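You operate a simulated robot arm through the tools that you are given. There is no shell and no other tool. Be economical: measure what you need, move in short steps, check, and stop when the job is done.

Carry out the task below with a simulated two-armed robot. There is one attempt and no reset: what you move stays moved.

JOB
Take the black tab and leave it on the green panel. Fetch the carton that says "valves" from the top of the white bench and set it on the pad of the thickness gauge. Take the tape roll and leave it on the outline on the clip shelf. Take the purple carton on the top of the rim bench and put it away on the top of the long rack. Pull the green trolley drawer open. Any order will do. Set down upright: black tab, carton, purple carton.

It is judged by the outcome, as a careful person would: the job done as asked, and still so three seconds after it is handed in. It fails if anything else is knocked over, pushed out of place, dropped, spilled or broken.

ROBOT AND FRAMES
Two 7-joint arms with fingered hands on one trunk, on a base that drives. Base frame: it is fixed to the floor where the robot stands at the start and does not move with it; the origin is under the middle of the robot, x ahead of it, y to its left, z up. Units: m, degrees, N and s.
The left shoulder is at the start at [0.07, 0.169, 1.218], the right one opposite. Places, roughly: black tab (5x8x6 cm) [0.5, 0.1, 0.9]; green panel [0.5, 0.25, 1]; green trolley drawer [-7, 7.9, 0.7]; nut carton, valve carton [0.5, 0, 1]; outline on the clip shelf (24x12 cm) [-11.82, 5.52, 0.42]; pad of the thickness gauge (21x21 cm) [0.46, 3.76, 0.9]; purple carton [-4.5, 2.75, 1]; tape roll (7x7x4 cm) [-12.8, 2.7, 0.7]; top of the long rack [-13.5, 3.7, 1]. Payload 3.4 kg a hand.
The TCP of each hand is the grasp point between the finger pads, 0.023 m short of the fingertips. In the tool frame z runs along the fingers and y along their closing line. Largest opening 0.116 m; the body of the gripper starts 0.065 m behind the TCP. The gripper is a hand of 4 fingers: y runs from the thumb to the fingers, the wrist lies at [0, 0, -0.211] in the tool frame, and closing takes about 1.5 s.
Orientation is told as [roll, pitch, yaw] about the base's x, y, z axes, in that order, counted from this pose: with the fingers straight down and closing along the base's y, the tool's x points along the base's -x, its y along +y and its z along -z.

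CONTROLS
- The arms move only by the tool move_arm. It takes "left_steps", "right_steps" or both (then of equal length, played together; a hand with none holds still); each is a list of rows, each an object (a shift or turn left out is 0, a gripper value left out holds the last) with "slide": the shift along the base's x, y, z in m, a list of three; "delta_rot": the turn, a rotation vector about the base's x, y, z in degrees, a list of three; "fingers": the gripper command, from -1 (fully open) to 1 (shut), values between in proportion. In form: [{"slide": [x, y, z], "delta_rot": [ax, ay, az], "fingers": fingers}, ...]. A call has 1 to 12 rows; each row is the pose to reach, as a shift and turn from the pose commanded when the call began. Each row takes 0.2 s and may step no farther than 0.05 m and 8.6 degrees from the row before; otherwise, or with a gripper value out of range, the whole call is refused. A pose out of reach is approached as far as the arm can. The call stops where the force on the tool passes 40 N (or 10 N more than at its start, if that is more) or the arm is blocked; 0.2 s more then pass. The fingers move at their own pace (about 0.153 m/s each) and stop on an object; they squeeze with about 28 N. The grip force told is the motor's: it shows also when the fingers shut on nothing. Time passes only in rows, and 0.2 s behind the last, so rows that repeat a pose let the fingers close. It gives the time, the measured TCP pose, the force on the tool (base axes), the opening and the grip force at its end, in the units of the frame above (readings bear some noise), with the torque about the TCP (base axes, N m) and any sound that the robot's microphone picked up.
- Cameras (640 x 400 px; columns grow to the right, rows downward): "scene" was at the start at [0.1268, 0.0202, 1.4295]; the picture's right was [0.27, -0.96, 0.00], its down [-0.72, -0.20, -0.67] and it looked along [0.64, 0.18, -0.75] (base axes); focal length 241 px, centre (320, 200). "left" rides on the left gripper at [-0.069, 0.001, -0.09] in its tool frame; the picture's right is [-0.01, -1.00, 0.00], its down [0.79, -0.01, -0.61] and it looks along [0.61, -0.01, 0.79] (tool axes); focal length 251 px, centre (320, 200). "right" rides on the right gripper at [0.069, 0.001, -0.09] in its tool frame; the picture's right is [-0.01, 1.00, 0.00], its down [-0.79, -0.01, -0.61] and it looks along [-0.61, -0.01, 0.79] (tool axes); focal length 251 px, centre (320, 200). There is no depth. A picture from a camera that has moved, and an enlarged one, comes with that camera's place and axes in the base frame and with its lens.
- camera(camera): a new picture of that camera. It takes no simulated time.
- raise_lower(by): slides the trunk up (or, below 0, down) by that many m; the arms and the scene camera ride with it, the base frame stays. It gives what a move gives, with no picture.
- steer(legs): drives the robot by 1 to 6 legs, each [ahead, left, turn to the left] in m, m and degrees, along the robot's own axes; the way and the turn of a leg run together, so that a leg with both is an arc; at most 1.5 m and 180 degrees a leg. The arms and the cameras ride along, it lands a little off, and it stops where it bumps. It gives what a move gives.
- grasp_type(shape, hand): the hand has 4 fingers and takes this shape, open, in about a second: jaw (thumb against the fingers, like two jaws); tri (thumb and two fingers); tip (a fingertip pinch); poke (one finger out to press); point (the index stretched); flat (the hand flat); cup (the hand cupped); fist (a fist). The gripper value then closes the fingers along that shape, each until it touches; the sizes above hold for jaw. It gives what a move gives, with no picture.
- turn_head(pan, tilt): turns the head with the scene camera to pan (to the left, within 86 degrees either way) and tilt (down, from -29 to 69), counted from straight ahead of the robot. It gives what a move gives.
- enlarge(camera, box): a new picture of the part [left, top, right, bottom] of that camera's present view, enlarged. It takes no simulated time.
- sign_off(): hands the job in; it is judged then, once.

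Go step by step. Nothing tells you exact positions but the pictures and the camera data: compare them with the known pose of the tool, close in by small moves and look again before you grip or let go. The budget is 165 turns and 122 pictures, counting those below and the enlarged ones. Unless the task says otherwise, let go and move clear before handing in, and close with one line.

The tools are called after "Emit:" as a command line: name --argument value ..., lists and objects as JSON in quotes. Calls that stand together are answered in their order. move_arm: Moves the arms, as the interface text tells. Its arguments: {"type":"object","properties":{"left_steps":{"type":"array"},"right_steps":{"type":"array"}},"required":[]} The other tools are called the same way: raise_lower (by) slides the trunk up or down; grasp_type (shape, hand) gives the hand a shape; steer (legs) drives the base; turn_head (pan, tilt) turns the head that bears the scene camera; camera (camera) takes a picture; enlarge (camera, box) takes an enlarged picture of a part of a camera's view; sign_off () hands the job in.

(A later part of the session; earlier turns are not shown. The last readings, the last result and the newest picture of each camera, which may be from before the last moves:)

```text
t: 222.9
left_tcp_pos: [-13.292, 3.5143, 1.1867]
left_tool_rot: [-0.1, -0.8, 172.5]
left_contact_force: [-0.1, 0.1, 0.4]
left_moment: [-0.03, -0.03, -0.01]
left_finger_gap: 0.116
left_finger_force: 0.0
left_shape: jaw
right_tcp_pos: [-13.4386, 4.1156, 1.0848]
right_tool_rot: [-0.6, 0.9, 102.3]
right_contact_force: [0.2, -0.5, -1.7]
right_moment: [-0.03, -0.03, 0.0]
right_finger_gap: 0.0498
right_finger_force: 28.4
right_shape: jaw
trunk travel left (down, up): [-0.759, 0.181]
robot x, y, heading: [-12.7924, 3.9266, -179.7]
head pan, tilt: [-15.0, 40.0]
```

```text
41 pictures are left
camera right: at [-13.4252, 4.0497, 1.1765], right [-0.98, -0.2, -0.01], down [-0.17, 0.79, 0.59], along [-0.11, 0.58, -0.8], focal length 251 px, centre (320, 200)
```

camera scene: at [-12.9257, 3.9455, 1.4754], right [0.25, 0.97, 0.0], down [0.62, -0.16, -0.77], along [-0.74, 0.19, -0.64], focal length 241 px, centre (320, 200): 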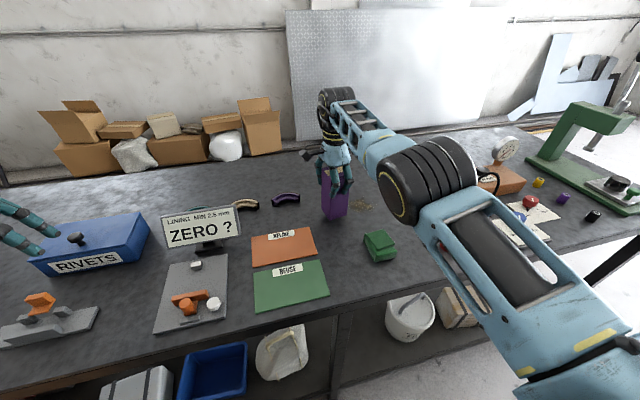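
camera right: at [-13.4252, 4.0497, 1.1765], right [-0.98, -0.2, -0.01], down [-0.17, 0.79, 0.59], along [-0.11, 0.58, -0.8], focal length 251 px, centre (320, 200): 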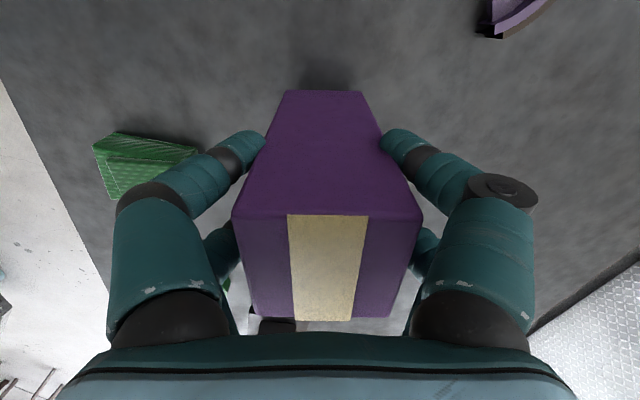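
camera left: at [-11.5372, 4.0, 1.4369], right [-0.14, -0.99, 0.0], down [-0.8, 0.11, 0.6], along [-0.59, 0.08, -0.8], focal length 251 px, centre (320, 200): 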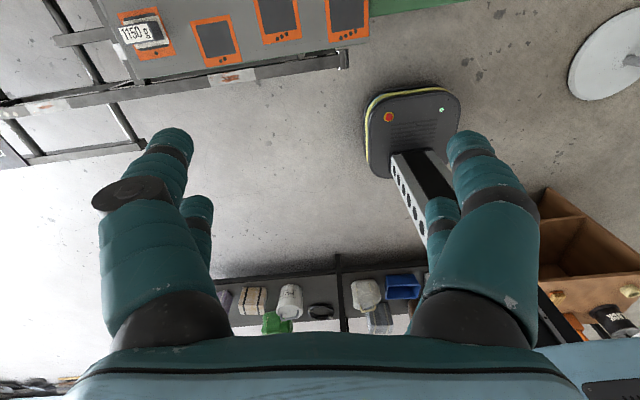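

Emit:
raise_lower --by -0.035

Emit:
enlarge --camera "scene" --box '[260, 140, 420, 260]'

```text
t: 223.6
left_tcp_pos: [-13.2899, 3.5134, 1.1559]
left_tool_rot: [-0.3, -1.1, 172.4]
left_contact_force: [0.2, 0.1, 0.8]
left_moment: [0.0, -0.03, -0.01]
left_finger_gap: 0.116
left_finger_force: 0.1
left_shape: jaw
right_tcp_pos: [-13.4388, 4.1131, 1.0642]
right_tool_rot: [0.7, 0.6, 102.5]
right_contact_force: [9.3, -2.6, 22.4]
right_moment: [0.26, -0.17, -0.13]
right_finger_gap: 0.0482
right_finger_force: 27.7
right_shape: jaw
trunk travel left (down, up): [-0.728, 0.212]
robot x, y, heading: [-12.7938, 3.9243, -179.5]
head pan, tilt: [-15.0, 40.0]
stopped: the force on the tool passed its limit (the readings are from after the stop); the commanded pose is now the measured one
```

```text
3.33 times, centred on (340, 200) of scene
camera zoom: at [-12.9215, 3.944, 1.4445], right [0.25, 0.97, 0.0], down [0.62, -0.16, -0.77], along [-0.74, 0.19, -0.64], focal length 804 px, centre (253, 200)
```

zoom: 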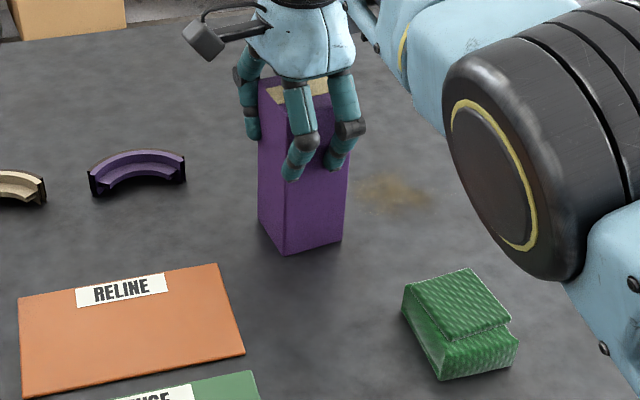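

It has landed on the rack top. I'll ease the load slightly and release.

Emit:
raise_lower --by 0.006

Emit:
move_arm --right_steps '[{"fingers": -1}, {}, {}, {}, {}, {}]'

Emit:
raise_lower --by 0.15

Emit:
enlarge --camera "scene" --box '[240, 150, 400, 280]'

```text
t: 224.2
left_tcp_pos: [-13.2924, 3.5134, 1.1605]
left_tool_rot: [-0.1, -0.8, 172.4]
left_contact_force: [0.3, -0.2, -1.0]
left_moment: [-0.02, 0.04, 0.0]
left_finger_gap: 0.1161
left_finger_force: 0.0
left_shape: jaw
right_tcp_pos: [-13.4405, 4.115, 1.0655]
right_tool_rot: [0.3, 0.7, 102.4]
right_contact_force: [0.5, 0.3, -1.6]
right_moment: [0.04, 0.01, -0.05]
right_finger_gap: 0.048
right_finger_force: 27.9
right_shape: jaw
trunk travel left (down, up): [-0.734, 0.206]
robot x, y, heading: [-12.7965, 3.9309, -179.5]
head pan, tilt: [-15.0, 40.0]
```

```text
t: 225.6
left_tcp_pos: [-13.2918, 3.5147, 1.1613]
left_tool_rot: [-0.3, -0.9, 172.5]
left_contact_force: [0.0, 0.2, 0.1]
left_moment: [0.01, 0.03, 0.01]
left_finger_gap: 0.116
left_finger_force: 0.1
left_shape: jaw
right_tcp_pos: [-13.4402, 4.1156, 1.0669]
right_tool_rot: [0.4, 0.6, 102.5]
right_contact_force: [-0.6, 0.7, -1.2]
right_moment: [-0.01, 0.01, 0.03]
right_finger_gap: 0.116
right_finger_force: 0.0
right_shape: jaw
trunk travel left (down, up): [-0.734, 0.206]
robot x, y, heading: [-12.7961, 3.9269, -179.5]
head pan, tilt: [-15.0, 40.0]
```

```text
t: 227.3
left_tcp_pos: [-13.2933, 3.514, 1.3106]
left_tool_rot: [-0.3, -0.8, 172.3]
left_contact_force: [-0.6, 0.0, -0.6]
left_moment: [0.02, -0.01, -0.02]
left_finger_gap: 0.116
left_finger_force: 0.1
left_shape: jaw
right_tcp_pos: [-13.4411, 4.1146, 1.2161]
right_tool_rot: [0.3, 0.6, 102.4]
right_contact_force: [0.2, -0.3, -0.8]
right_moment: [0.0, -0.01, -0.03]
right_finger_gap: 0.1157
right_finger_force: 0.1
right_shape: jaw
trunk travel left (down, up): [-0.884, 0.056]
robot x, y, heading: [-12.7923, 3.9263, -179.5]
head pan, tilt: [-15.0, 40.0]
```

```text
3.08 times, centred on (320, 215) of scene
camera zoom: at [-12.926, 3.9452, 1.6002], right [0.25, 0.97, 0.0], down [0.62, -0.16, -0.77], along [-0.74, 0.19, -0.64], focal length 742 px, centre (320, 154)
```

zoom: 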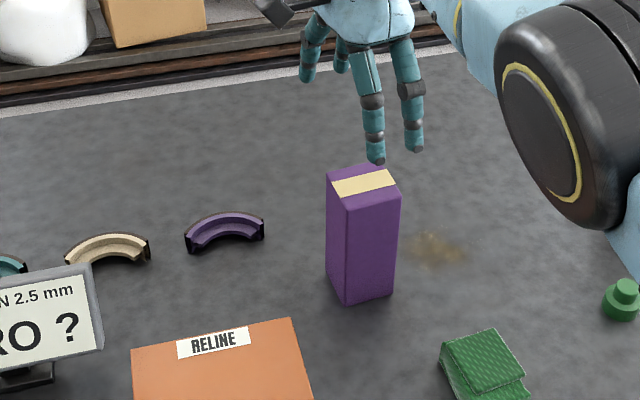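

The purple carton stands upright on the rack. Next is the tape roll on the wooden cabinet. I'll back off and turn the right hand back to a compact pose.

Emit:
steer --legs '[[-0.37, 0, -0.5]]'

Emit:
move_arm --right_steps '[{"slide": [0.02, 0, 0.01], "delta_rot": [0, 0, 7.3]}, {"slide": [0.04, 0, 0.02], "delta_rot": [0, 0, 14.6]}, {"slide": [0.06, 0, 0.03], "delta_rot": [0, 0, 21.9]}, {"slide": [0.08, 0, 0.04], "delta_rot": [0, 0, 29.2]}, {"slide": [0.1, 0, 0.05], "delta_rot": [0, 0, 36.5]}, {"slide": [0.12, 0, 0.06], "delta_rot": [0, 0, 43.8]}, {"slide": [0.14, 0, 0.07], "delta_rot": [0, 0, 51.1]}, {"slide": [0.16, 0, 0.08], "delta_rot": [0, 0, 58.4]}, {"slide": [0.18, 0, 0.09], "delta_rot": [0, 0, 65.7]}, {"slide": [0.2, 0, 0.1], "delta_rot": [0, 0, 73]}]'

Emit:
steer --legs '[[0, 0.87, 0], [0, 0, 27]]'

Emit:
turn_head --pan 10 --tilt 50

Emit:
camera --camera "scene"

Emit:
camera --camera "left"

```text
t: 229.7
left_tcp_pos: [-12.9301, 3.5196, 1.3099]
left_tool_rot: [-0.2, -0.6, 171.9]
left_contact_force: [0.0, 0.5, -0.5]
left_moment: [-0.02, 0.01, -0.01]
left_finger_gap: 0.1159
left_finger_force: 0.1
left_shape: jaw
right_tcp_pos: [-13.0721, 4.1221, 1.215]
right_tool_rot: [0.2, 0.6, 101.9]
right_contact_force: [0.3, -0.6, 0.1]
right_moment: [-0.02, 0.01, -0.02]
right_finger_gap: 0.1159
right_finger_force: 0.1
right_shape: jaw
trunk travel left (down, up): [-0.884, 0.056]
robot x, y, heading: [-12.4226, 3.9271, 180.0]
head pan, tilt: [-15.0, 40.0]
```

```text
t: 231.9
left_tcp_pos: [-12.928, 3.5208, 1.3112]
left_tool_rot: [-0.2, -0.8, 171.9]
left_contact_force: [-1.5, -0.3, -0.5]
left_moment: [0.0, 0.02, 0.02]
left_finger_gap: 0.1158
left_finger_force: 0.0
left_shape: jaw
right_tcp_pos: [-13.0246, 4.0671, 1.3669]
right_tool_rot: [0.3, 0.9, 173.4]
right_contact_force: [0.5, 0.5, 0.8]
right_moment: [0.03, 0.01, 0.01]
right_finger_gap: 0.1158
right_finger_force: 0.0
right_shape: jaw
right hand out of reach, approached as far as the arm can: row 1, 2, 3, 4, 5, 6, 7, 8, 9, 10
trunk travel left (down, up): [-0.884, 0.056]
robot x, y, heading: [-12.4253, 3.9274, 179.9]
head pan, tilt: [-15.0, 40.0]
```

```text
t: 237.8
left_tcp_pos: [-12.7019, 2.4791, 1.3121]
left_tool_rot: [-0.2, -0.9, -161.8]
left_contact_force: [-1.0, 0.2, -0.7]
left_moment: [0.0, 0.02, 0.04]
left_finger_gap: 0.1161
left_finger_force: 0.0
left_shape: jaw
right_tcp_pos: [-13.0325, 2.9263, 1.3676]
right_tool_rot: [0.4, 0.8, -160.3]
right_contact_force: [0.2, 0.5, 0.2]
right_moment: [-0.04, 0.01, -0.04]
right_finger_gap: 0.116
right_finger_force: 0.1
right_shape: jaw
trunk travel left (down, up): [-0.884, 0.056]
robot x, y, heading: [-12.4289, 3.0658, -153.8]
head pan, tilt: [-15.0, 40.0]
```

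```text
t: 238.7
left_tcp_pos: [-12.6995, 2.4777, 1.3106]
left_tool_rot: [-0.3, -0.8, -161.7]
left_contact_force: [0.0, 0.1, -0.6]
left_moment: [-0.03, -0.03, -0.02]
left_finger_gap: 0.1159
left_finger_force: 0.1
left_shape: jaw
right_tcp_pos: [-13.0311, 2.924, 1.3672]
right_tool_rot: [0.3, 0.7, -160.2]
right_contact_force: [0.0, -0.3, -0.3]
right_moment: [0.0, -0.02, 0.01]
right_finger_gap: 0.1161
right_finger_force: 0.0
right_shape: jaw
trunk travel left (down, up): [-0.884, 0.056]
robot x, y, heading: [-12.4323, 3.0683, -153.8]
head pan, tilt: [10.0, 50.0]
```

```text
38 pictures are left
camera scene: at [-12.5368, 2.9959, 1.5861], right [-0.59, 0.81, 0.0], down [0.62, 0.45, -0.64], along [-0.52, -0.38, -0.77], focal length 241 px, centre (320, 200)
```

scene: 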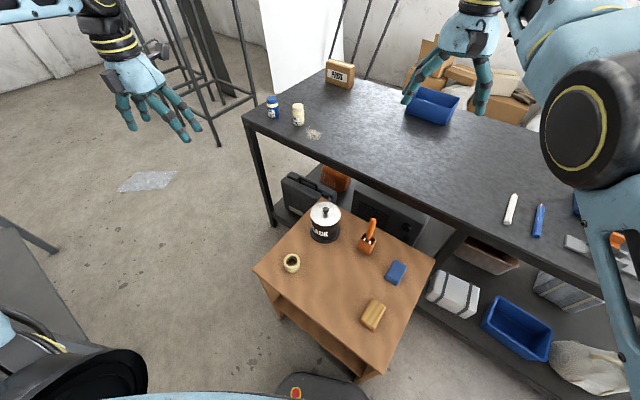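

```text
37 pictures are left
camera left: at [-12.7636, 2.4544, 1.4018], right [-0.32, 0.95, 0.0], down [0.76, 0.25, 0.6], along [0.56, 0.19, -0.8], focal length 251 px, centre (320, 200)
```

left: 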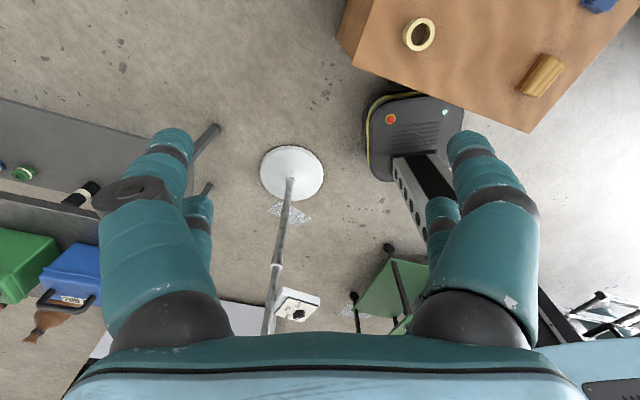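

The tape roll is at [-12.80, 2.668, ~0.75]. I'll bring the left hand over it, lower the arm some, and check.

Emit:
move_arm --left_steps '[{"slide": [-0.02, 0.038, 0]}, {"slide": [-0.04, 0.076, 0]}, {"slide": [-0.06, 0.114, 0]}, {"slide": [-0.08, 0.152, 0]}, {"slide": [-0.1, 0.19, 0]}, {"slide": [-0.1, 0.19, -0.04]}, {"slide": [-0.1, 0.19, -0.08]}, {"slide": [-0.1, 0.19, -0.12]}, {"slide": [-0.1, 0.19, -0.16]}, {"slide": [-0.1, 0.19, -0.2]}]'

Emit:
raise_lower --by -0.22

Emit:
camera --camera "left"

Emit:
camera --camera "scene"

```text
t: 240.9
left_tcp_pos: [-12.8033, 2.6675, 1.1109]
left_tool_rot: [-0.3, -0.9, -161.8]
left_contact_force: [1.0, 0.0, 0.5]
left_moment: [-0.03, 0.0, -0.01]
left_finger_gap: 0.116
left_finger_force: 0.1
left_shape: jaw
right_tcp_pos: [-13.0313, 2.923, 1.3666]
right_tool_rot: [0.3, 0.7, -160.3]
right_contact_force: [-0.3, -0.3, -0.9]
right_moment: [0.0, 0.0, 0.0]
right_finger_gap: 0.1161
right_finger_force: 0.0
right_shape: jaw
trunk travel left (down, up): [-0.884, 0.056]
robot x, y, heading: [-12.4282, 3.0648, -153.6]
head pan, tilt: [10.0, 50.0]
```

```text
t: 243.2
left_tcp_pos: [-12.803, 2.668, 0.8904]
left_tool_rot: [-0.3, -0.8, -161.9]
left_contact_force: [0.1, 0.6, -0.4]
left_moment: [-0.05, 0.02, 0.02]
left_finger_gap: 0.1162
left_finger_force: 0.1
left_shape: jaw
right_tcp_pos: [-13.0312, 2.9239, 1.1475]
right_tool_rot: [0.2, 0.7, -160.4]
right_contact_force: [-0.4, 0.2, 0.3]
right_moment: [0.01, -0.02, -0.02]
right_finger_gap: 0.1161
right_finger_force: 0.1
right_shape: jaw
trunk travel left (down, up): [-0.664, 0.276]
robot x, y, heading: [-12.4318, 3.0661, -154.0]
head pan, tilt: [10.0, 50.0]
```

```text
36 pictures are left
camera left: at [-12.8649, 2.6451, 0.9817], right [-0.32, 0.95, 0.0], down [0.76, 0.26, 0.6], along [0.56, 0.19, -0.8], focal length 251 px, centre (320, 200)
```

left: 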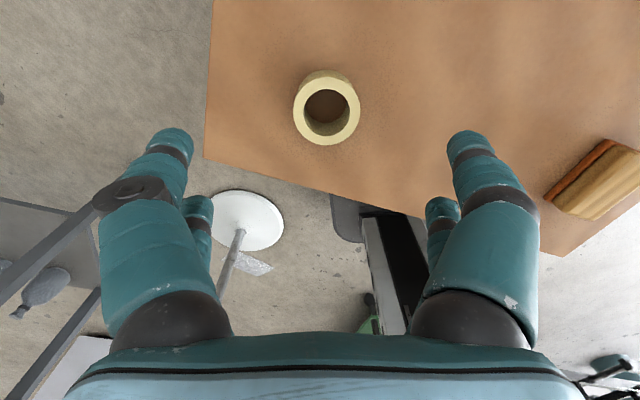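

```text
35 pictures are left
camera scene: at [-12.537, 2.9964, 1.3661], right [-0.59, 0.81, 0.0], down [0.62, 0.45, -0.64], along [-0.52, -0.38, -0.77], focal length 241 px, centre (320, 200)
```

scene: 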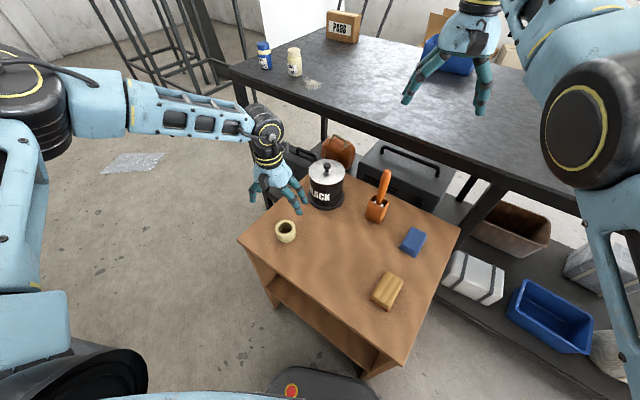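

The roll is centred under the hand. I'll lower the trunk most of the way.

Emit:
raise_lower --by -0.095

Emit:
camera --camera "left"

Emit:
enlarge --camera "scene" --box '[210, 80, 410, 240]'

```text
t: 244.5
left_tcp_pos: [-12.8023, 2.6681, 0.7957]
left_tool_rot: [-0.4, -0.8, -161.8]
left_contact_force: [-0.2, -0.1, 1.4]
left_moment: [0.0, 0.04, -0.01]
left_finger_gap: 0.1161
left_finger_force: 0.1
left_shape: jaw
right_tcp_pos: [-13.031, 2.924, 1.0517]
right_tool_rot: [0.3, 0.7, -160.3]
right_contact_force: [-0.3, -0.2, -0.8]
right_moment: [-0.01, 0.01, 0.0]
right_finger_gap: 0.1161
right_finger_force: 0.1
right_shape: jaw
trunk travel left (down, up): [-0.569, 0.371]
robot x, y, heading: [-12.4321, 3.0651, -153.7]
head pan, tilt: [10.0, 50.0]
```

```text
34 pictures are left
camera left: at [-12.8648, 2.6452, 0.8868], right [-0.32, 0.95, 0.0], down [0.76, 0.26, 0.6], along [0.56, 0.19, -0.8], focal length 251 px, centre (320, 200)
```

left: 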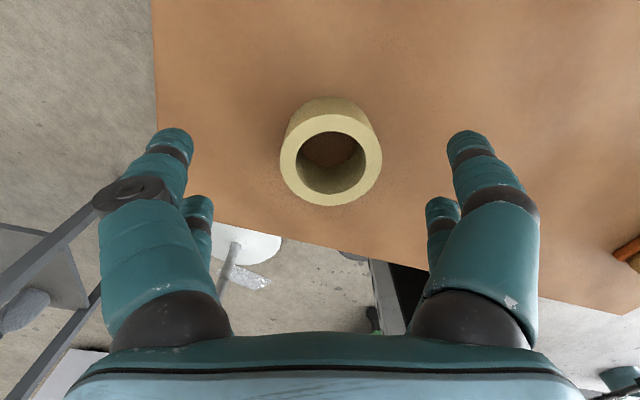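

```text
2.50 times, centred on (310, 160) of scene
camera zoom: at [-12.5368, 2.9966, 1.2711], right [-0.59, 0.81, 0.0], down [0.62, 0.45, -0.64], along [-0.52, -0.38, -0.77], focal length 603 px, centre (345, 300)
```

zoom: 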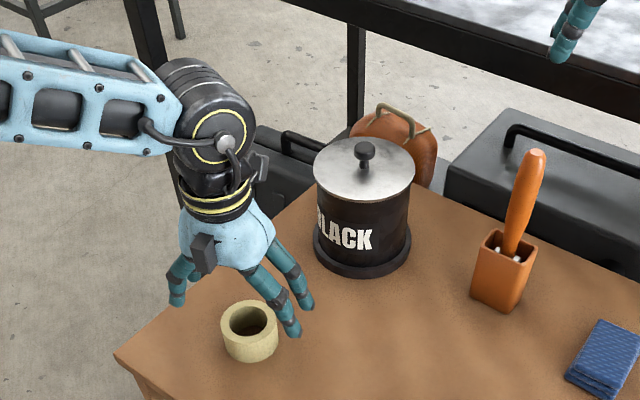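

Emit:
raise_lower --by -0.062

Emit:
camera --camera "left"

Emit:
enlarge --camera "scene" --box '[210, 60, 410, 220]'

```text
t: 245.6
left_tcp_pos: [-12.803, 2.6693, 0.7407]
left_tool_rot: [-0.3, -1.6, -161.6]
left_contact_force: [6.5, 2.3, 22.0]
left_moment: [-0.03, -0.37, -0.05]
left_finger_gap: 0.1157
left_finger_force: 0.1
left_shape: jaw
right_tcp_pos: [-13.0287, 2.9267, 0.9935]
right_tool_rot: [0.3, 0.6, -160.4]
right_contact_force: [-0.5, -0.2, 0.3]
right_moment: [-0.03, -0.01, -0.01]
right_finger_gap: 0.1163
right_finger_force: 0.2
right_shape: jaw
trunk travel left (down, up): [-0.507, 0.433]
robot x, y, heading: [-12.427, 3.0695, -153.9]
head pan, tilt: [10.0, 50.0]
stopped: the force on the tool passed its limit (the readings are from after the stop); the commanded pose is now the measured one
```

```text
32 pictures are left
camera left: at [-12.8647, 2.6458, 0.8326], right [-0.32, 0.95, 0.01], down [0.77, 0.26, 0.58], along [0.55, 0.19, -0.81], focal length 251 px, centre (320, 200)
```

left: 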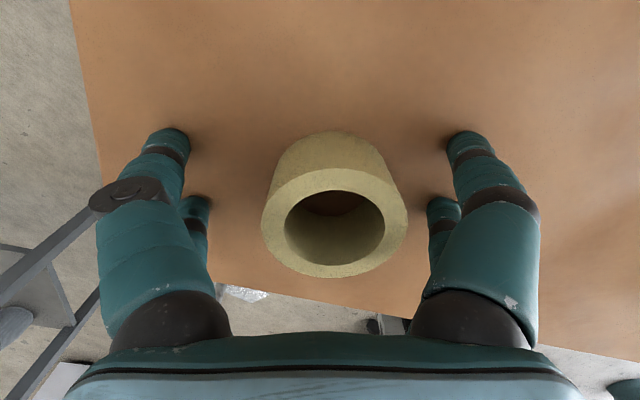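

```text
2.50 times, centred on (310, 140) of scene
camera zoom: at [-12.5334, 2.9989, 1.2099], right [-0.59, 0.81, 0.0], down [0.62, 0.45, -0.65], along [-0.52, -0.38, -0.76], focal length 603 px, centre (345, 350)
```

zoom: 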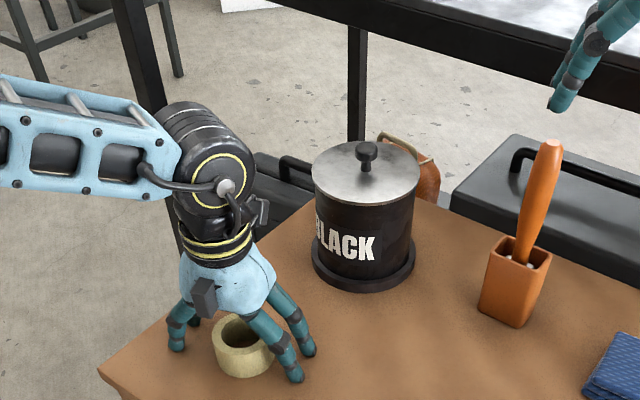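

The fingertips touched the cabinet, so I'll lift 4 mm and close on the roll.

Emit:
raise_lower --by 0.006

Emit:
move_arm --left_steps '[{"fingers": 1}, {}, {}, {}, {}, {}, {}]'

Emit:
camera --camera "left"

```text
t: 246.1
left_tcp_pos: [-12.8043, 2.6671, 0.743]
left_tool_rot: [-0.3, -1.3, -161.8]
left_contact_force: [0.5, 0.8, 0.6]
left_moment: [-0.02, -0.02, 0.02]
left_finger_gap: 0.1161
left_finger_force: 0.1
left_shape: jaw
right_tcp_pos: [-13.0303, 2.9247, 0.9967]
right_tool_rot: [0.3, 0.8, -160.3]
right_contact_force: [-0.2, -0.2, -0.4]
right_moment: [-0.01, 0.03, 0.0]
right_finger_gap: 0.1161
right_finger_force: 0.1
right_shape: jaw
trunk travel left (down, up): [-0.513, 0.427]
robot x, y, heading: [-12.4324, 3.0634, -153.6]
head pan, tilt: [10.0, 50.0]
```

```text
t: 247.7
left_tcp_pos: [-12.804, 2.6678, 0.744]
left_tool_rot: [-0.3, -1.5, -161.7]
left_contact_force: [-2.2, -4.5, 13.1]
left_moment: [-0.38, -0.33, -0.14]
left_finger_gap: 0.0235
left_finger_force: 28.0
left_shape: jaw
right_tcp_pos: [-13.0318, 2.9248, 0.9967]
right_tool_rot: [0.3, 0.7, -160.3]
right_contact_force: [0.2, -0.6, 0.1]
right_moment: [-0.01, 0.03, 0.02]
right_finger_gap: 0.116
right_finger_force: 0.0
right_shape: jaw
trunk travel left (down, up): [-0.513, 0.427]
robot x, y, heading: [-12.4327, 3.0617, -153.3]
head pan, tilt: [10.0, 50.0]
```

```text
30 pictures are left
camera left: at [-12.8665, 2.6444, 0.8357], right [-0.32, 0.95, 0.01], down [0.77, 0.26, 0.59], along [0.55, 0.19, -0.81], focal length 251 px, centre (320, 200)
```

left: 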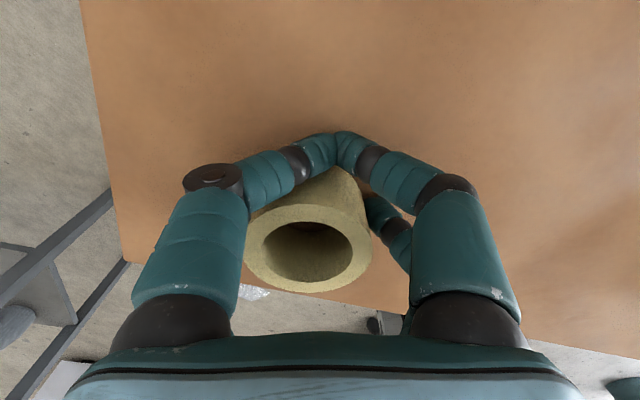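

The roll slipped back out of the front finger pair. I'll open and look at where it settled.

Emit:
move_arm --left_steps '[{"fingers": -1}, {}, {}, {}, {}, {}]'

Emit:
camera --camera "left"

```text
t: 249.1
left_tcp_pos: [-12.8048, 2.6679, 0.7431]
left_tool_rot: [-0.3, -1.4, -161.8]
left_contact_force: [0.3, 0.3, 0.5]
left_moment: [-0.07, -0.06, 0.07]
left_finger_gap: 0.116
left_finger_force: 0.0
left_shape: jaw
right_tcp_pos: [-13.0318, 2.9253, 0.997]
right_tool_rot: [0.3, 0.8, -160.3]
right_contact_force: [0.6, -1.0, 0.2]
right_moment: [-0.01, -0.01, 0.02]
right_finger_gap: 0.116
right_finger_force: 0.1
right_shape: jaw
trunk travel left (down, up): [-0.513, 0.427]
robot x, y, heading: [-12.4292, 3.0632, -153.9]
head pan, tilt: [10.0, 50.0]
```

```text
29 pictures are left
camera left: at [-12.8668, 2.6441, 0.8347], right [-0.32, 0.95, 0.01], down [0.77, 0.26, 0.59], along [0.55, 0.19, -0.81], focal length 251 px, centre (320, 200)
```

left: 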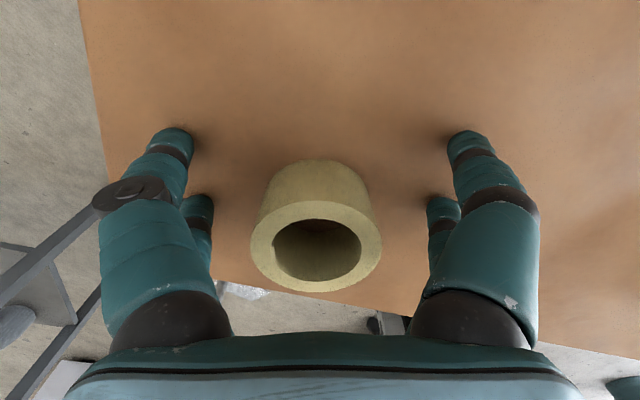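

The roll is flat again, about 25 mm off the finger midline. I'll centre precisely and close again.

Emit:
move_arm --left_steps '[{"slide": [0.012, 0.004, 0.002]}, {"slide": [0.0237, 0.0078, 0.002]}, {"slide": [0.0237, 0.0078, 0.002]}]'

Emit:
camera --camera "left"

```text
t: 249.9
left_tcp_pos: [-12.7807, 2.6756, 0.7459]
left_tool_rot: [-0.2, -1.4, -161.8]
left_contact_force: [0.3, 0.0, -0.3]
left_moment: [0.05, 0.0, 0.02]
left_finger_gap: 0.1157
left_finger_force: 0.0
left_shape: jaw
right_tcp_pos: [-13.0322, 2.9261, 0.9963]
right_tool_rot: [0.3, 0.7, -160.3]
right_contact_force: [-0.3, -1.0, -1.2]
right_moment: [0.04, -0.01, 0.01]
right_finger_gap: 0.1158
right_finger_force: 0.2
right_shape: jaw
trunk travel left (down, up): [-0.513, 0.427]
robot x, y, heading: [-12.4332, 3.0653, -153.8]
head pan, tilt: [10.0, 50.0]
```

```text
28 pictures are left
camera left: at [-12.843, 2.6521, 0.837], right [-0.32, 0.95, 0.01], down [0.77, 0.26, 0.59], along [0.55, 0.19, -0.81], focal length 251 px, centre (320, 200)
```

left: 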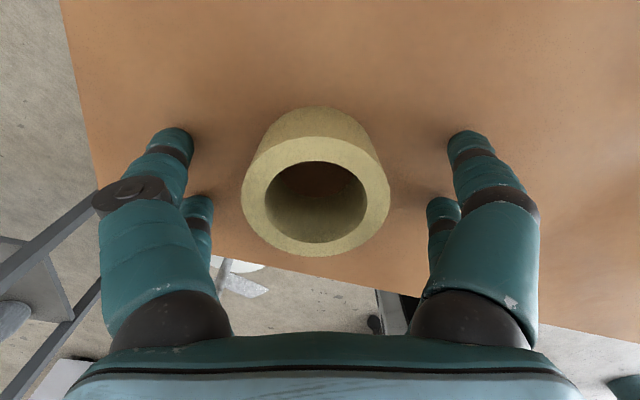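

Emit:
move_arm --left_steps '[{"fingers": 0.0}, {"fingers": 0.2}, {"fingers": 0.4}, {"fingers": 0.6}, {"fingers": 1}, {}, {}, {}]'

Emit:
camera --camera "left"

```text
t: 251.7
left_tcp_pos: [-12.7804, 2.6763, 0.7453]
left_tool_rot: [-0.3, -1.5, -161.7]
left_contact_force: [1.0, 0.3, 0.5]
left_moment: [0.01, 0.04, 0.02]
left_finger_gap: 0.0451
left_finger_force: 27.7
left_shape: jaw
right_tcp_pos: [-13.0325, 2.9249, 0.9979]
right_tool_rot: [0.2, 0.8, -160.4]
right_contact_force: [-0.8, -0.6, 0.0]
right_moment: [0.0, 0.01, 0.0]
right_finger_gap: 0.1161
right_finger_force: 0.2
right_shape: jaw
trunk travel left (down, up): [-0.513, 0.427]
robot x, y, heading: [-12.4273, 3.0608, -153.8]
head pan, tilt: [10.0, 50.0]
```

```text
27 pictures are left
camera left: at [-12.8429, 2.6522, 0.8371], right [-0.32, 0.95, 0.01], down [0.77, 0.26, 0.59], along [0.55, 0.19, -0.81], focal length 251 px, centre (320, 200)
```

left: 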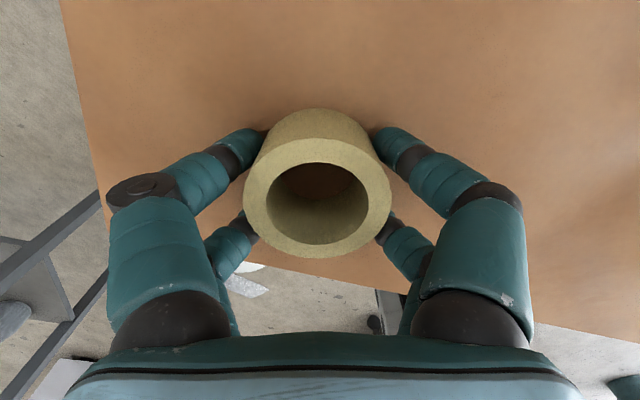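

A firm four-finger grip. I'll lift, move clear, and turn to look north toward the clip shelf.

Emit:
raise_lower --by 0.41

Emit:
steer --legs '[[-0.378, -0.315, 0], [0, 0, -116]]'

Emit:
turn_head --pan 0 --tilt 28

Emit:
camera --camera "scene"

```text
refused: 0.41 is not a number from -0.4 to 0.4
```

```text
t: 259.5
left_tcp_pos: [-12.4221, 4.0004, 0.7452]
left_tool_rot: [-0.3, -1.4, 81.8]
left_contact_force: [0.0, 0.3, 0.0]
left_moment: [-0.01, 0.02, -0.01]
left_finger_gap: 0.0446
left_finger_force: 27.7
left_shape: jaw
right_tcp_pos: [-12.088, 4.1132, 0.9973]
right_tool_rot: [0.3, 0.7, 83.2]
right_contact_force: [-0.1, -0.2, -0.8]
right_moment: [0.01, 0.05, -0.03]
right_finger_gap: 0.1162
right_finger_force: 0.0
right_shape: jaw
trunk travel left (down, up): [-0.513, 0.427]
robot x, y, heading: [-12.2336, 3.5132, 89.9]
head pan, tilt: [10.0, 50.0]
```

```text
t: 260.3
left_tcp_pos: [-12.4229, 3.9991, 0.7457]
left_tool_rot: [-0.4, -1.4, 81.8]
left_contact_force: [-0.5, 0.8, -0.4]
left_moment: [0.01, 0.01, 0.01]
left_finger_gap: 0.0449
left_finger_force: 27.5
left_shape: jaw
right_tcp_pos: [-12.0881, 4.1131, 0.9969]
right_tool_rot: [0.3, 0.7, 83.2]
right_contact_force: [0.5, 0.1, -0.3]
right_moment: [0.0, -0.03, 0.01]
right_finger_gap: 0.1161
right_finger_force: 0.0
right_shape: jaw
trunk travel left (down, up): [-0.513, 0.427]
robot x, y, heading: [-12.2299, 3.5102, 90.0]
head pan, tilt: [0.0, 28.0]
```

```text
26 pictures are left
camera scene: at [-12.2287, 3.6528, 1.2478], right [1.0, 0.0, 0.0], down [0.0, -0.47, -0.88], along [0.0, 0.88, -0.47], focal length 241 px, centre (320, 200)
```

scene: 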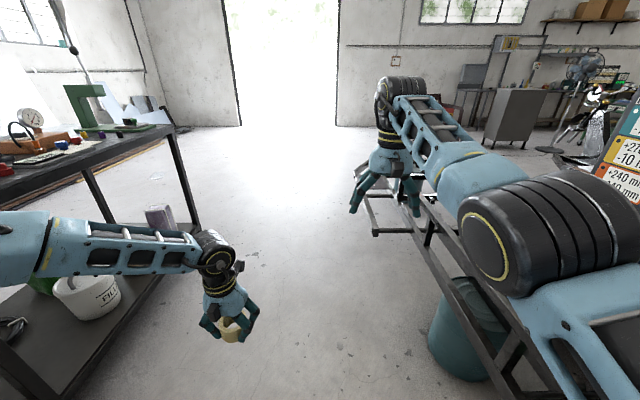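

The lift was refused but the drive went ahead at low height. No bump or force showed, and by geometry the hand cleared the block on the cabinet; I'll verify that. First I'll raise the trunk and look both at the cabinet and the clip shelf.

Emit:
raise_lower --by 0.38

Emit:
steer --legs '[[0, 0, 55]]'

Emit:
turn_head --pan 84 --tilt 38

Emit:
camera --camera "scene"

```text
t: 264.0
left_tcp_pos: [-12.4226, 3.9994, 1.1256]
left_tool_rot: [-0.3, -1.3, 81.8]
left_contact_force: [0.2, -0.3, -0.9]
left_moment: [-0.01, -0.01, -0.01]
left_finger_gap: 0.045
left_finger_force: 28.2
left_shape: jaw
right_tcp_pos: [-12.0878, 4.1133, 1.377]
right_tool_rot: [0.3, 0.7, 83.2]
right_contact_force: [0.0, -0.5, 0.3]
right_moment: [-0.01, -0.01, -0.01]
right_finger_gap: 0.116
right_finger_force: 0.0
right_shape: jaw
trunk travel left (down, up): [-0.893, 0.047]
robot x, y, heading: [-12.2282, 3.5133, 89.8]
head pan, tilt: [0.0, 28.0]
```

```text
t: 266.9
left_tcp_pos: [-12.7398, 3.6343, 1.1242]
left_tool_rot: [-0.3, -1.4, 136.8]
left_contact_force: [-0.4, 0.5, -1.5]
left_moment: [-0.01, -0.01, 0.02]
left_finger_gap: 0.0448
left_finger_force: 28.1
left_shape: jaw
right_tcp_pos: [-12.6401, 3.974, 1.3772]
right_tool_rot: [0.5, 0.7, 138.2]
right_contact_force: [0.2, 0.2, -0.1]
right_moment: [0.01, -0.01, 0.01]
right_finger_gap: 0.116
right_finger_force: 0.2
right_shape: jaw
trunk travel left (down, up): [-0.893, 0.047]
robot x, y, heading: [-12.2307, 3.5116, 144.7]
head pan, tilt: [0.0, 28.0]
```

```text
t: 268.4
left_tcp_pos: [-12.74, 3.6347, 1.1256]
left_tool_rot: [-0.3, -1.3, 136.9]
left_contact_force: [-0.9, 0.3, -0.5]
left_moment: [0.0, -0.01, 0.01]
left_finger_gap: 0.0447
left_finger_force: 27.8
left_shape: jaw
right_tcp_pos: [-12.6416, 3.9728, 1.3772]
right_tool_rot: [0.4, 0.7, 138.2]
right_contact_force: [-0.6, -0.1, -0.3]
right_moment: [0.0, 0.0, -0.02]
right_finger_gap: 0.1161
right_finger_force: 0.0
right_shape: jaw
trunk travel left (down, up): [-0.893, 0.047]
robot x, y, heading: [-12.227, 3.5129, 144.7]
head pan, tilt: [84.0, 38.0]
```

```text
25 pictures are left
camera scene: at [-12.3273, 3.4753, 1.6123], right [-0.75, 0.66, 0.0], down [0.41, 0.46, -0.79], along [-0.52, -0.59, -0.62], focal length 241 px, centre (320, 200)
```

scene: 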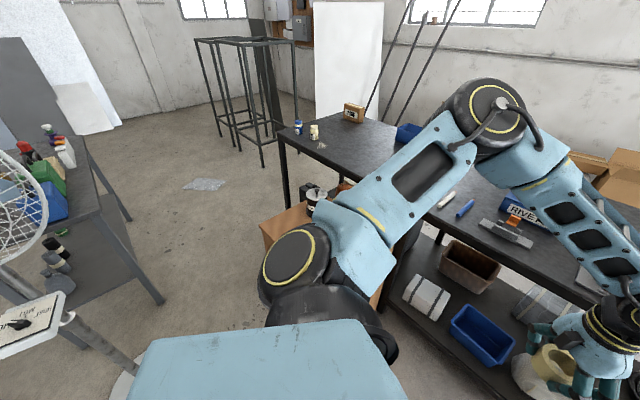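

The fan and rack are undisturbed. I'll turn back north and drive up to view the clip shelf.

Emit:
steer --legs '[[0, 0, -54.7], [0.8, 0.1, 0]]'

Emit:
turn_head --pan -12 --tilt 42

Emit:
camera --camera "scene"

```text
t: 275.2
left_tcp_pos: [-12.5117, 4.8051, 1.1263]
left_tool_rot: [-0.4, -1.4, 81.4]
left_contact_force: [0.6, 0.3, -0.3]
left_moment: [0.04, 0.0, 0.03]
left_finger_gap: 0.0448
left_finger_force: 27.5
left_shape: jaw
right_tcp_pos: [-12.1771, 4.9147, 1.3772]
right_tool_rot: [0.3, 0.7, 82.8]
right_contact_force: [0.2, 0.3, -1.0]
right_moment: [-0.02, 0.02, -0.02]
right_finger_gap: 0.1157
right_finger_force: 0.0
right_shape: jaw
trunk travel left (down, up): [-0.893, 0.047]
robot x, y, heading: [-12.3251, 4.3162, 89.4]
head pan, tilt: [84.0, 38.0]
```

```text
t: 276.9
left_tcp_pos: [-12.5132, 4.806, 1.1252]
left_tool_rot: [-0.2, -1.3, 81.5]
left_contact_force: [0.1, -0.2, 0.8]
left_moment: [0.02, 0.02, 0.02]
left_finger_gap: 0.0447
left_finger_force: 28.0
left_shape: jaw
right_tcp_pos: [-12.1762, 4.9163, 1.3767]
right_tool_rot: [0.3, 0.7, 82.9]
right_contact_force: [0.7, -0.3, -0.1]
right_moment: [0.05, 0.0, 0.02]
right_finger_gap: 0.1161
right_finger_force: 0.1
right_shape: jaw
trunk travel left (down, up): [-0.893, 0.047]
robot x, y, heading: [-12.3245, 4.3176, 89.2]
head pan, tilt: [-12.0, 42.0]
```

```text
24 pictures are left
camera scene: at [-12.3035, 4.4474, 1.6064], right [0.98, -0.22, 0.0], down [-0.15, -0.65, -0.74], along [0.16, 0.72, -0.67], focal length 241 px, centre (320, 200)
```

scene: 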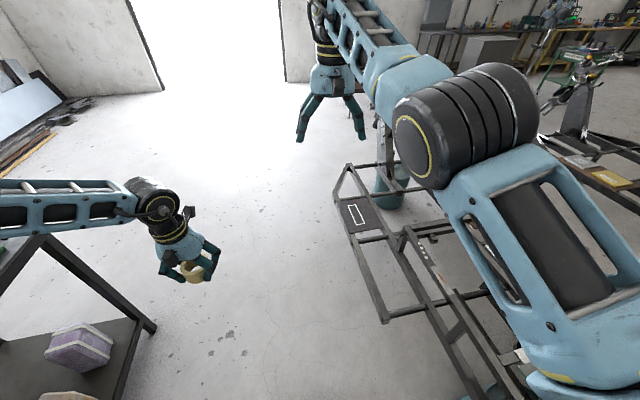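

Emit:
enlarge --camera "scene" --box '[310, 150, 450, 260]'

```text
3.64 times, centred on (380, 205) of scene
camera zoom: at [-12.3035, 4.4474, 1.6064], right [0.98, -0.22, 0.0], down [-0.15, -0.65, -0.74], along [0.16, 0.72, -0.67], focal length 877 px, centre (102, 182)
```

zoom: 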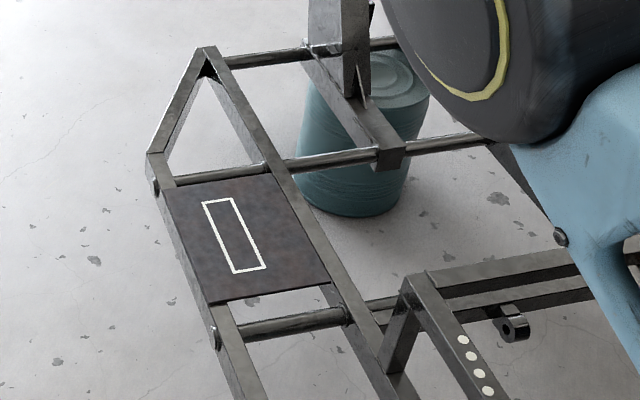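

The white outline on the clip shelf is centred at about [-11.81, 5.526, 0.42]. I'll drive north and turn to face it from the west.

Emit:
steer --legs '[[1.02, 0, 0], [0, 0, -89.2]]'

Emit:
turn_head --pan 5 --tilt 58

Emit:
camera --camera "scene"

```text
t: 286.0
left_tcp_pos: [-11.8224, 5.5201, 1.124]
left_tool_rot: [-0.4, -1.4, -8.5]
left_contact_force: [0.3, 0.8, -0.6]
left_moment: [0.04, 0.01, -0.01]
left_finger_gap: 0.0448
left_finger_force: 28.4
left_shape: jaw
right_tcp_pos: [-11.7112, 5.1833, 1.3758]
right_tool_rot: [0.3, 0.7, -7.0]
right_contact_force: [-0.2, -0.3, -0.2]
right_moment: [-0.01, 0.03, -0.03]
right_finger_gap: 0.1159
right_finger_force: 0.2
right_shape: jaw
trunk travel left (down, up): [-0.893, 0.047]
robot x, y, heading: [-12.3128, 5.325, -0.6]
head pan, tilt: [-12.0, 42.0]
```

```text
t: 286.8
left_tcp_pos: [-11.8218, 5.5185, 1.1264]
left_tool_rot: [-0.3, -1.5, -8.6]
left_contact_force: [0.1, 0.3, 0.3]
left_moment: [-0.01, -0.04, 0.03]
left_finger_gap: 0.0444
left_finger_force: 28.2
left_shape: jaw
right_tcp_pos: [-11.7113, 5.1842, 1.3774]
right_tool_rot: [0.3, 0.7, -7.1]
right_contact_force: [-0.4, 0.1, -0.1]
right_moment: [0.03, -0.01, 0.0]
right_finger_gap: 0.1159
right_finger_force: 0.2
right_shape: jaw
trunk travel left (down, up): [-0.893, 0.047]
robot x, y, heading: [-12.3085, 5.33, -0.8]
head pan, tilt: [5.0, 58.0]
```

```text
22 pictures are left
camera scene: at [-12.1909, 5.3324, 1.585], right [0.08, -1.0, 0.0], down [-0.85, -0.06, -0.53], along [0.53, 0.04, -0.85], focal length 241 px, centre (320, 200)
```

scene: 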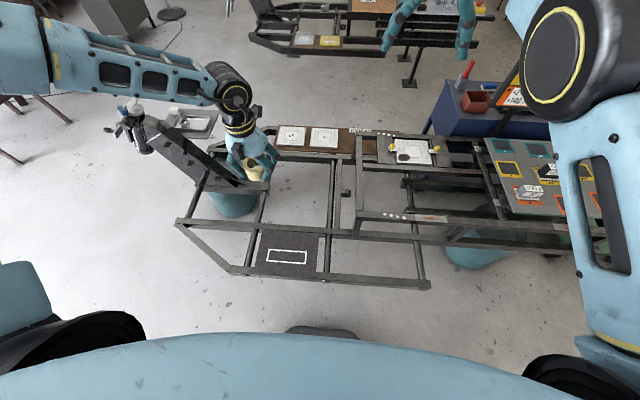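

The hand is nearly above the outline. I'll nudge it and lower the trunk in stages.

Emit:
move_arm --left_steps '[{"slide": [0.014, 0.009, 0]}]'

Emit:
raise_lower --by -0.4

Emit:
raise_lower --by -0.15

Emit:
camera --camera "scene"

Emit:
camera --camera "left"

```text
t: 287.2
left_tcp_pos: [-11.8074, 5.5282, 1.125]
left_tool_rot: [-0.4, -1.3, -8.5]
left_contact_force: [-0.3, 0.2, -1.1]
left_moment: [0.04, 0.0, -0.02]
left_finger_gap: 0.0444
left_finger_force: 27.8
left_shape: jaw
right_tcp_pos: [-11.7107, 5.1844, 1.3771]
right_tool_rot: [0.2, 0.8, -7.1]
right_contact_force: [0.3, 0.0, 0.3]
right_moment: [0.01, -0.02, 0.03]
right_finger_gap: 0.1158
right_finger_force: 0.1
right_shape: jaw
trunk travel left (down, up): [-0.893, 0.047]
robot x, y, heading: [-12.3113, 5.3263, -0.4]
head pan, tilt: [5.0, 58.0]
```

```text
t: 291.0
left_tcp_pos: [-11.8068, 5.5282, 0.7264]
left_tool_rot: [-0.3, -1.4, -8.5]
left_contact_force: [-0.9, 0.6, -0.6]
left_moment: [-0.01, 0.02, 0.05]
left_finger_gap: 0.0443
left_finger_force: 28.5
left_shape: jaw
right_tcp_pos: [-11.7114, 5.1834, 0.9772]
right_tool_rot: [0.3, 0.6, -7.1]
right_contact_force: [-1.5, 0.0, -0.3]
right_moment: [0.03, 0.02, 0.02]
right_finger_gap: 0.1159
right_finger_force: 0.1
right_shape: jaw
trunk travel left (down, up): [-0.493, 0.447]
robot x, y, heading: [-12.3066, 5.3285, -0.5]
head pan, tilt: [5.0, 58.0]
```

```text
t: 292.8
left_tcp_pos: [-11.8089, 5.5288, 0.5763]
left_tool_rot: [-0.3, -1.4, -8.6]
left_contact_force: [0.1, 0.4, -0.3]
left_moment: [0.04, 0.0, -0.01]
left_finger_gap: 0.0445
left_finger_force: 27.9
left_shape: jaw
right_tcp_pos: [-11.7109, 5.1825, 0.8266]
right_tool_rot: [0.3, 0.6, -7.0]
right_contact_force: [0.2, -0.1, 0.9]
right_moment: [-0.02, 0.01, -0.03]
right_finger_gap: 0.1159
right_finger_force: 0.1
right_shape: jaw
trunk travel left (down, up): [-0.343, 0.597]
robot x, y, heading: [-12.309, 5.3272, -0.4]
head pan, tilt: [5.0, 58.0]
```

```text
21 pictures are left
camera scene: at [-12.1913, 5.3324, 1.035], right [0.08, -1.0, 0.0], down [-0.85, -0.07, -0.53], along [0.53, 0.04, -0.85], focal length 241 px, centre (320, 200)
```

scene: 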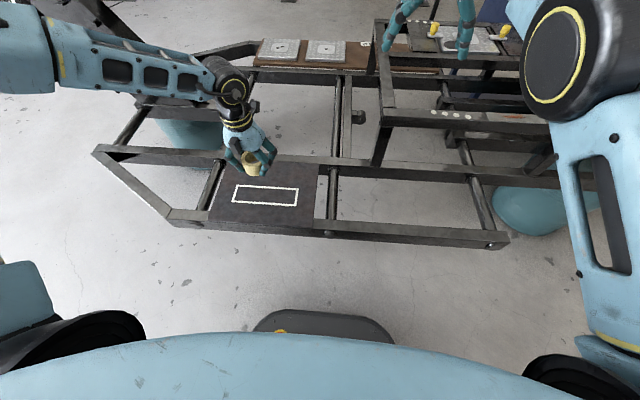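

```text
20 pictures are left
camera left: at [-11.7418, 5.5178, 0.6674], right [-0.14, -0.99, 0.01], down [-0.8, 0.12, 0.59], along [-0.58, 0.08, -0.81], focal length 251 px, centre (320, 200)
```

left: 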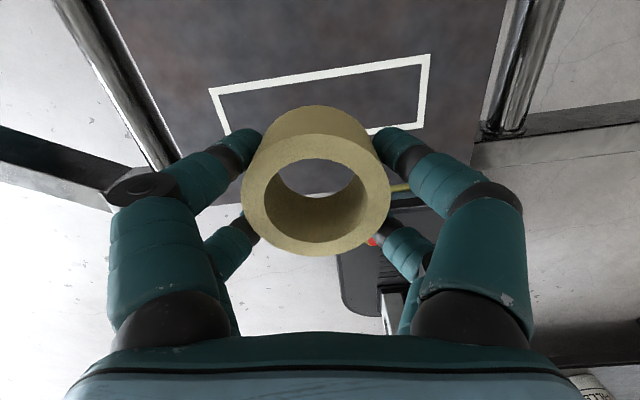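

The roll lines up with the outline centre at [-11.809, 5.526] and a plate height of about 0.427. I'll pull the right arm back from the raised rail beside it before lowering further.

Emit:
move_arm --right_steps '[{"slide": [-0.02, 0, 0.03]}, {"slide": [-0.04, 0, 0.06]}, {"slide": [-0.06, 0, 0.09]}, {"slide": [-0.08, 0, 0.12]}]'

Emit:
raise_lower --by -0.095

Emit:
camera --camera "scene"

Emit:
camera --camera "left"

```text
t: 293.8
left_tcp_pos: [-11.8084, 5.5284, 0.5749]
left_tool_rot: [-0.3, -1.4, -8.6]
left_contact_force: [0.1, -0.2, -0.7]
left_moment: [-0.01, -0.01, -0.01]
left_finger_gap: 0.0443
left_finger_force: 28.0
left_shape: jaw
right_tcp_pos: [-11.7277, 5.2048, 0.86]
right_tool_rot: [0.4, 0.2, -6.7]
right_contact_force: [-0.6, 0.4, 0.4]
right_moment: [-0.04, -0.02, -0.01]
right_finger_gap: 0.1161
right_finger_force: 0.0
right_shape: jaw
right hand out of reach, approached as far as the arm can: row 1, 2, 3, 4
trunk travel left (down, up): [-0.343, 0.597]
robot x, y, heading: [-12.3079, 5.3291, -0.5]
head pan, tilt: [5.0, 58.0]
```

```text
t: 295.1
left_tcp_pos: [-11.8076, 5.5271, 0.4812]
left_tool_rot: [-0.4, -1.3, -8.4]
left_contact_force: [-0.1, 0.2, -0.4]
left_moment: [0.01, -0.01, 0.01]
left_finger_gap: 0.0441
left_finger_force: 27.6
left_shape: jaw
right_tcp_pos: [-11.7272, 5.2046, 0.7651]
right_tool_rot: [0.5, 0.3, -6.7]
right_contact_force: [0.4, -0.5, -0.6]
right_moment: [-0.01, -0.01, 0.0]
right_finger_gap: 0.116
right_finger_force: 0.0
right_shape: jaw
trunk travel left (down, up): [-0.248, 0.692]
robot x, y, heading: [-12.3124, 5.3256, -0.7]
head pan, tilt: [5.0, 58.0]
```

```text
19 pictures are left
camera scene: at [-12.1914, 5.3324, 0.94], right [0.08, -1.0, 0.0], down [-0.85, -0.07, -0.53], along [0.53, 0.04, -0.85], focal length 241 px, centre (320, 200)
```

scene: 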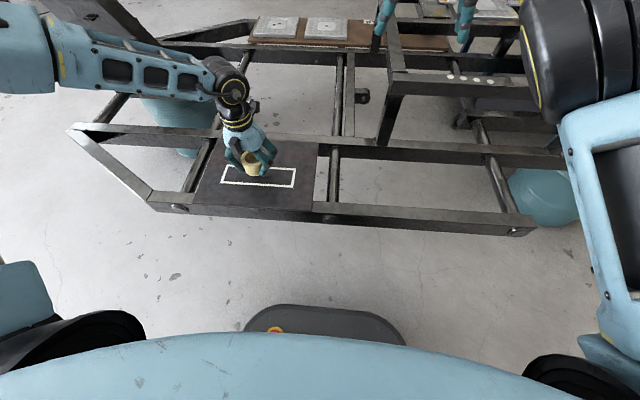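

```text
18 pictures are left
camera left: at [-11.7418, 5.5178, 0.5725], right [-0.14, -0.99, 0.01], down [-0.8, 0.12, 0.59], along [-0.58, 0.08, -0.81], focal length 251 px, centre (320, 200)
```

left: 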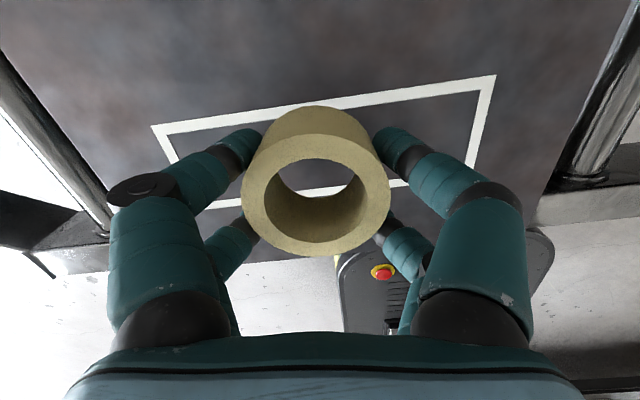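

Well centred in the outline. I'll lower to contact.

Emit:
raise_lower --by -0.035

Emit:
camera --camera "left"

```text
t: 295.9
left_tcp_pos: [-11.8069, 5.5263, 0.4531]
left_tool_rot: [-0.3, -2.3, -8.4]
left_contact_force: [-2.5, 0.0, 24.0]
left_moment: [0.18, 0.09, 0.04]
left_finger_gap: 0.045
left_finger_force: 28.5
left_shape: jaw
right_tcp_pos: [-11.7293, 5.2039, 0.7314]
right_tool_rot: [0.6, 0.1, -6.6]
right_contact_force: [-0.4, -0.6, 0.5]
right_moment: [0.01, 0.02, -0.02]
right_finger_gap: 0.1161
right_finger_force: 0.1
right_shape: jaw
trunk travel left (down, up): [-0.213, 0.727]
robot x, y, heading: [-12.3096, 5.3283, -0.7]
head pan, tilt: [5.0, 58.0]
stopped: the force on the tool passed its limit (the readings are from after the stop); the commanded pose is now the measured one
```

```text
17 pictures are left
camera left: at [-11.741, 5.5174, 0.5448], right [-0.14, -0.99, 0.01], down [-0.81, 0.12, 0.57], along [-0.57, 0.07, -0.82], focal length 251 px, centre (320, 200)
```

left: 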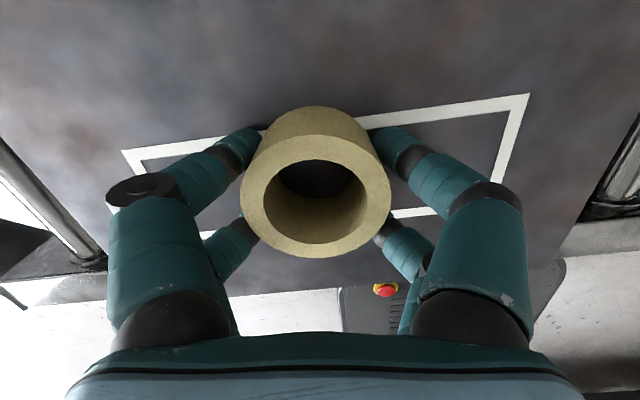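

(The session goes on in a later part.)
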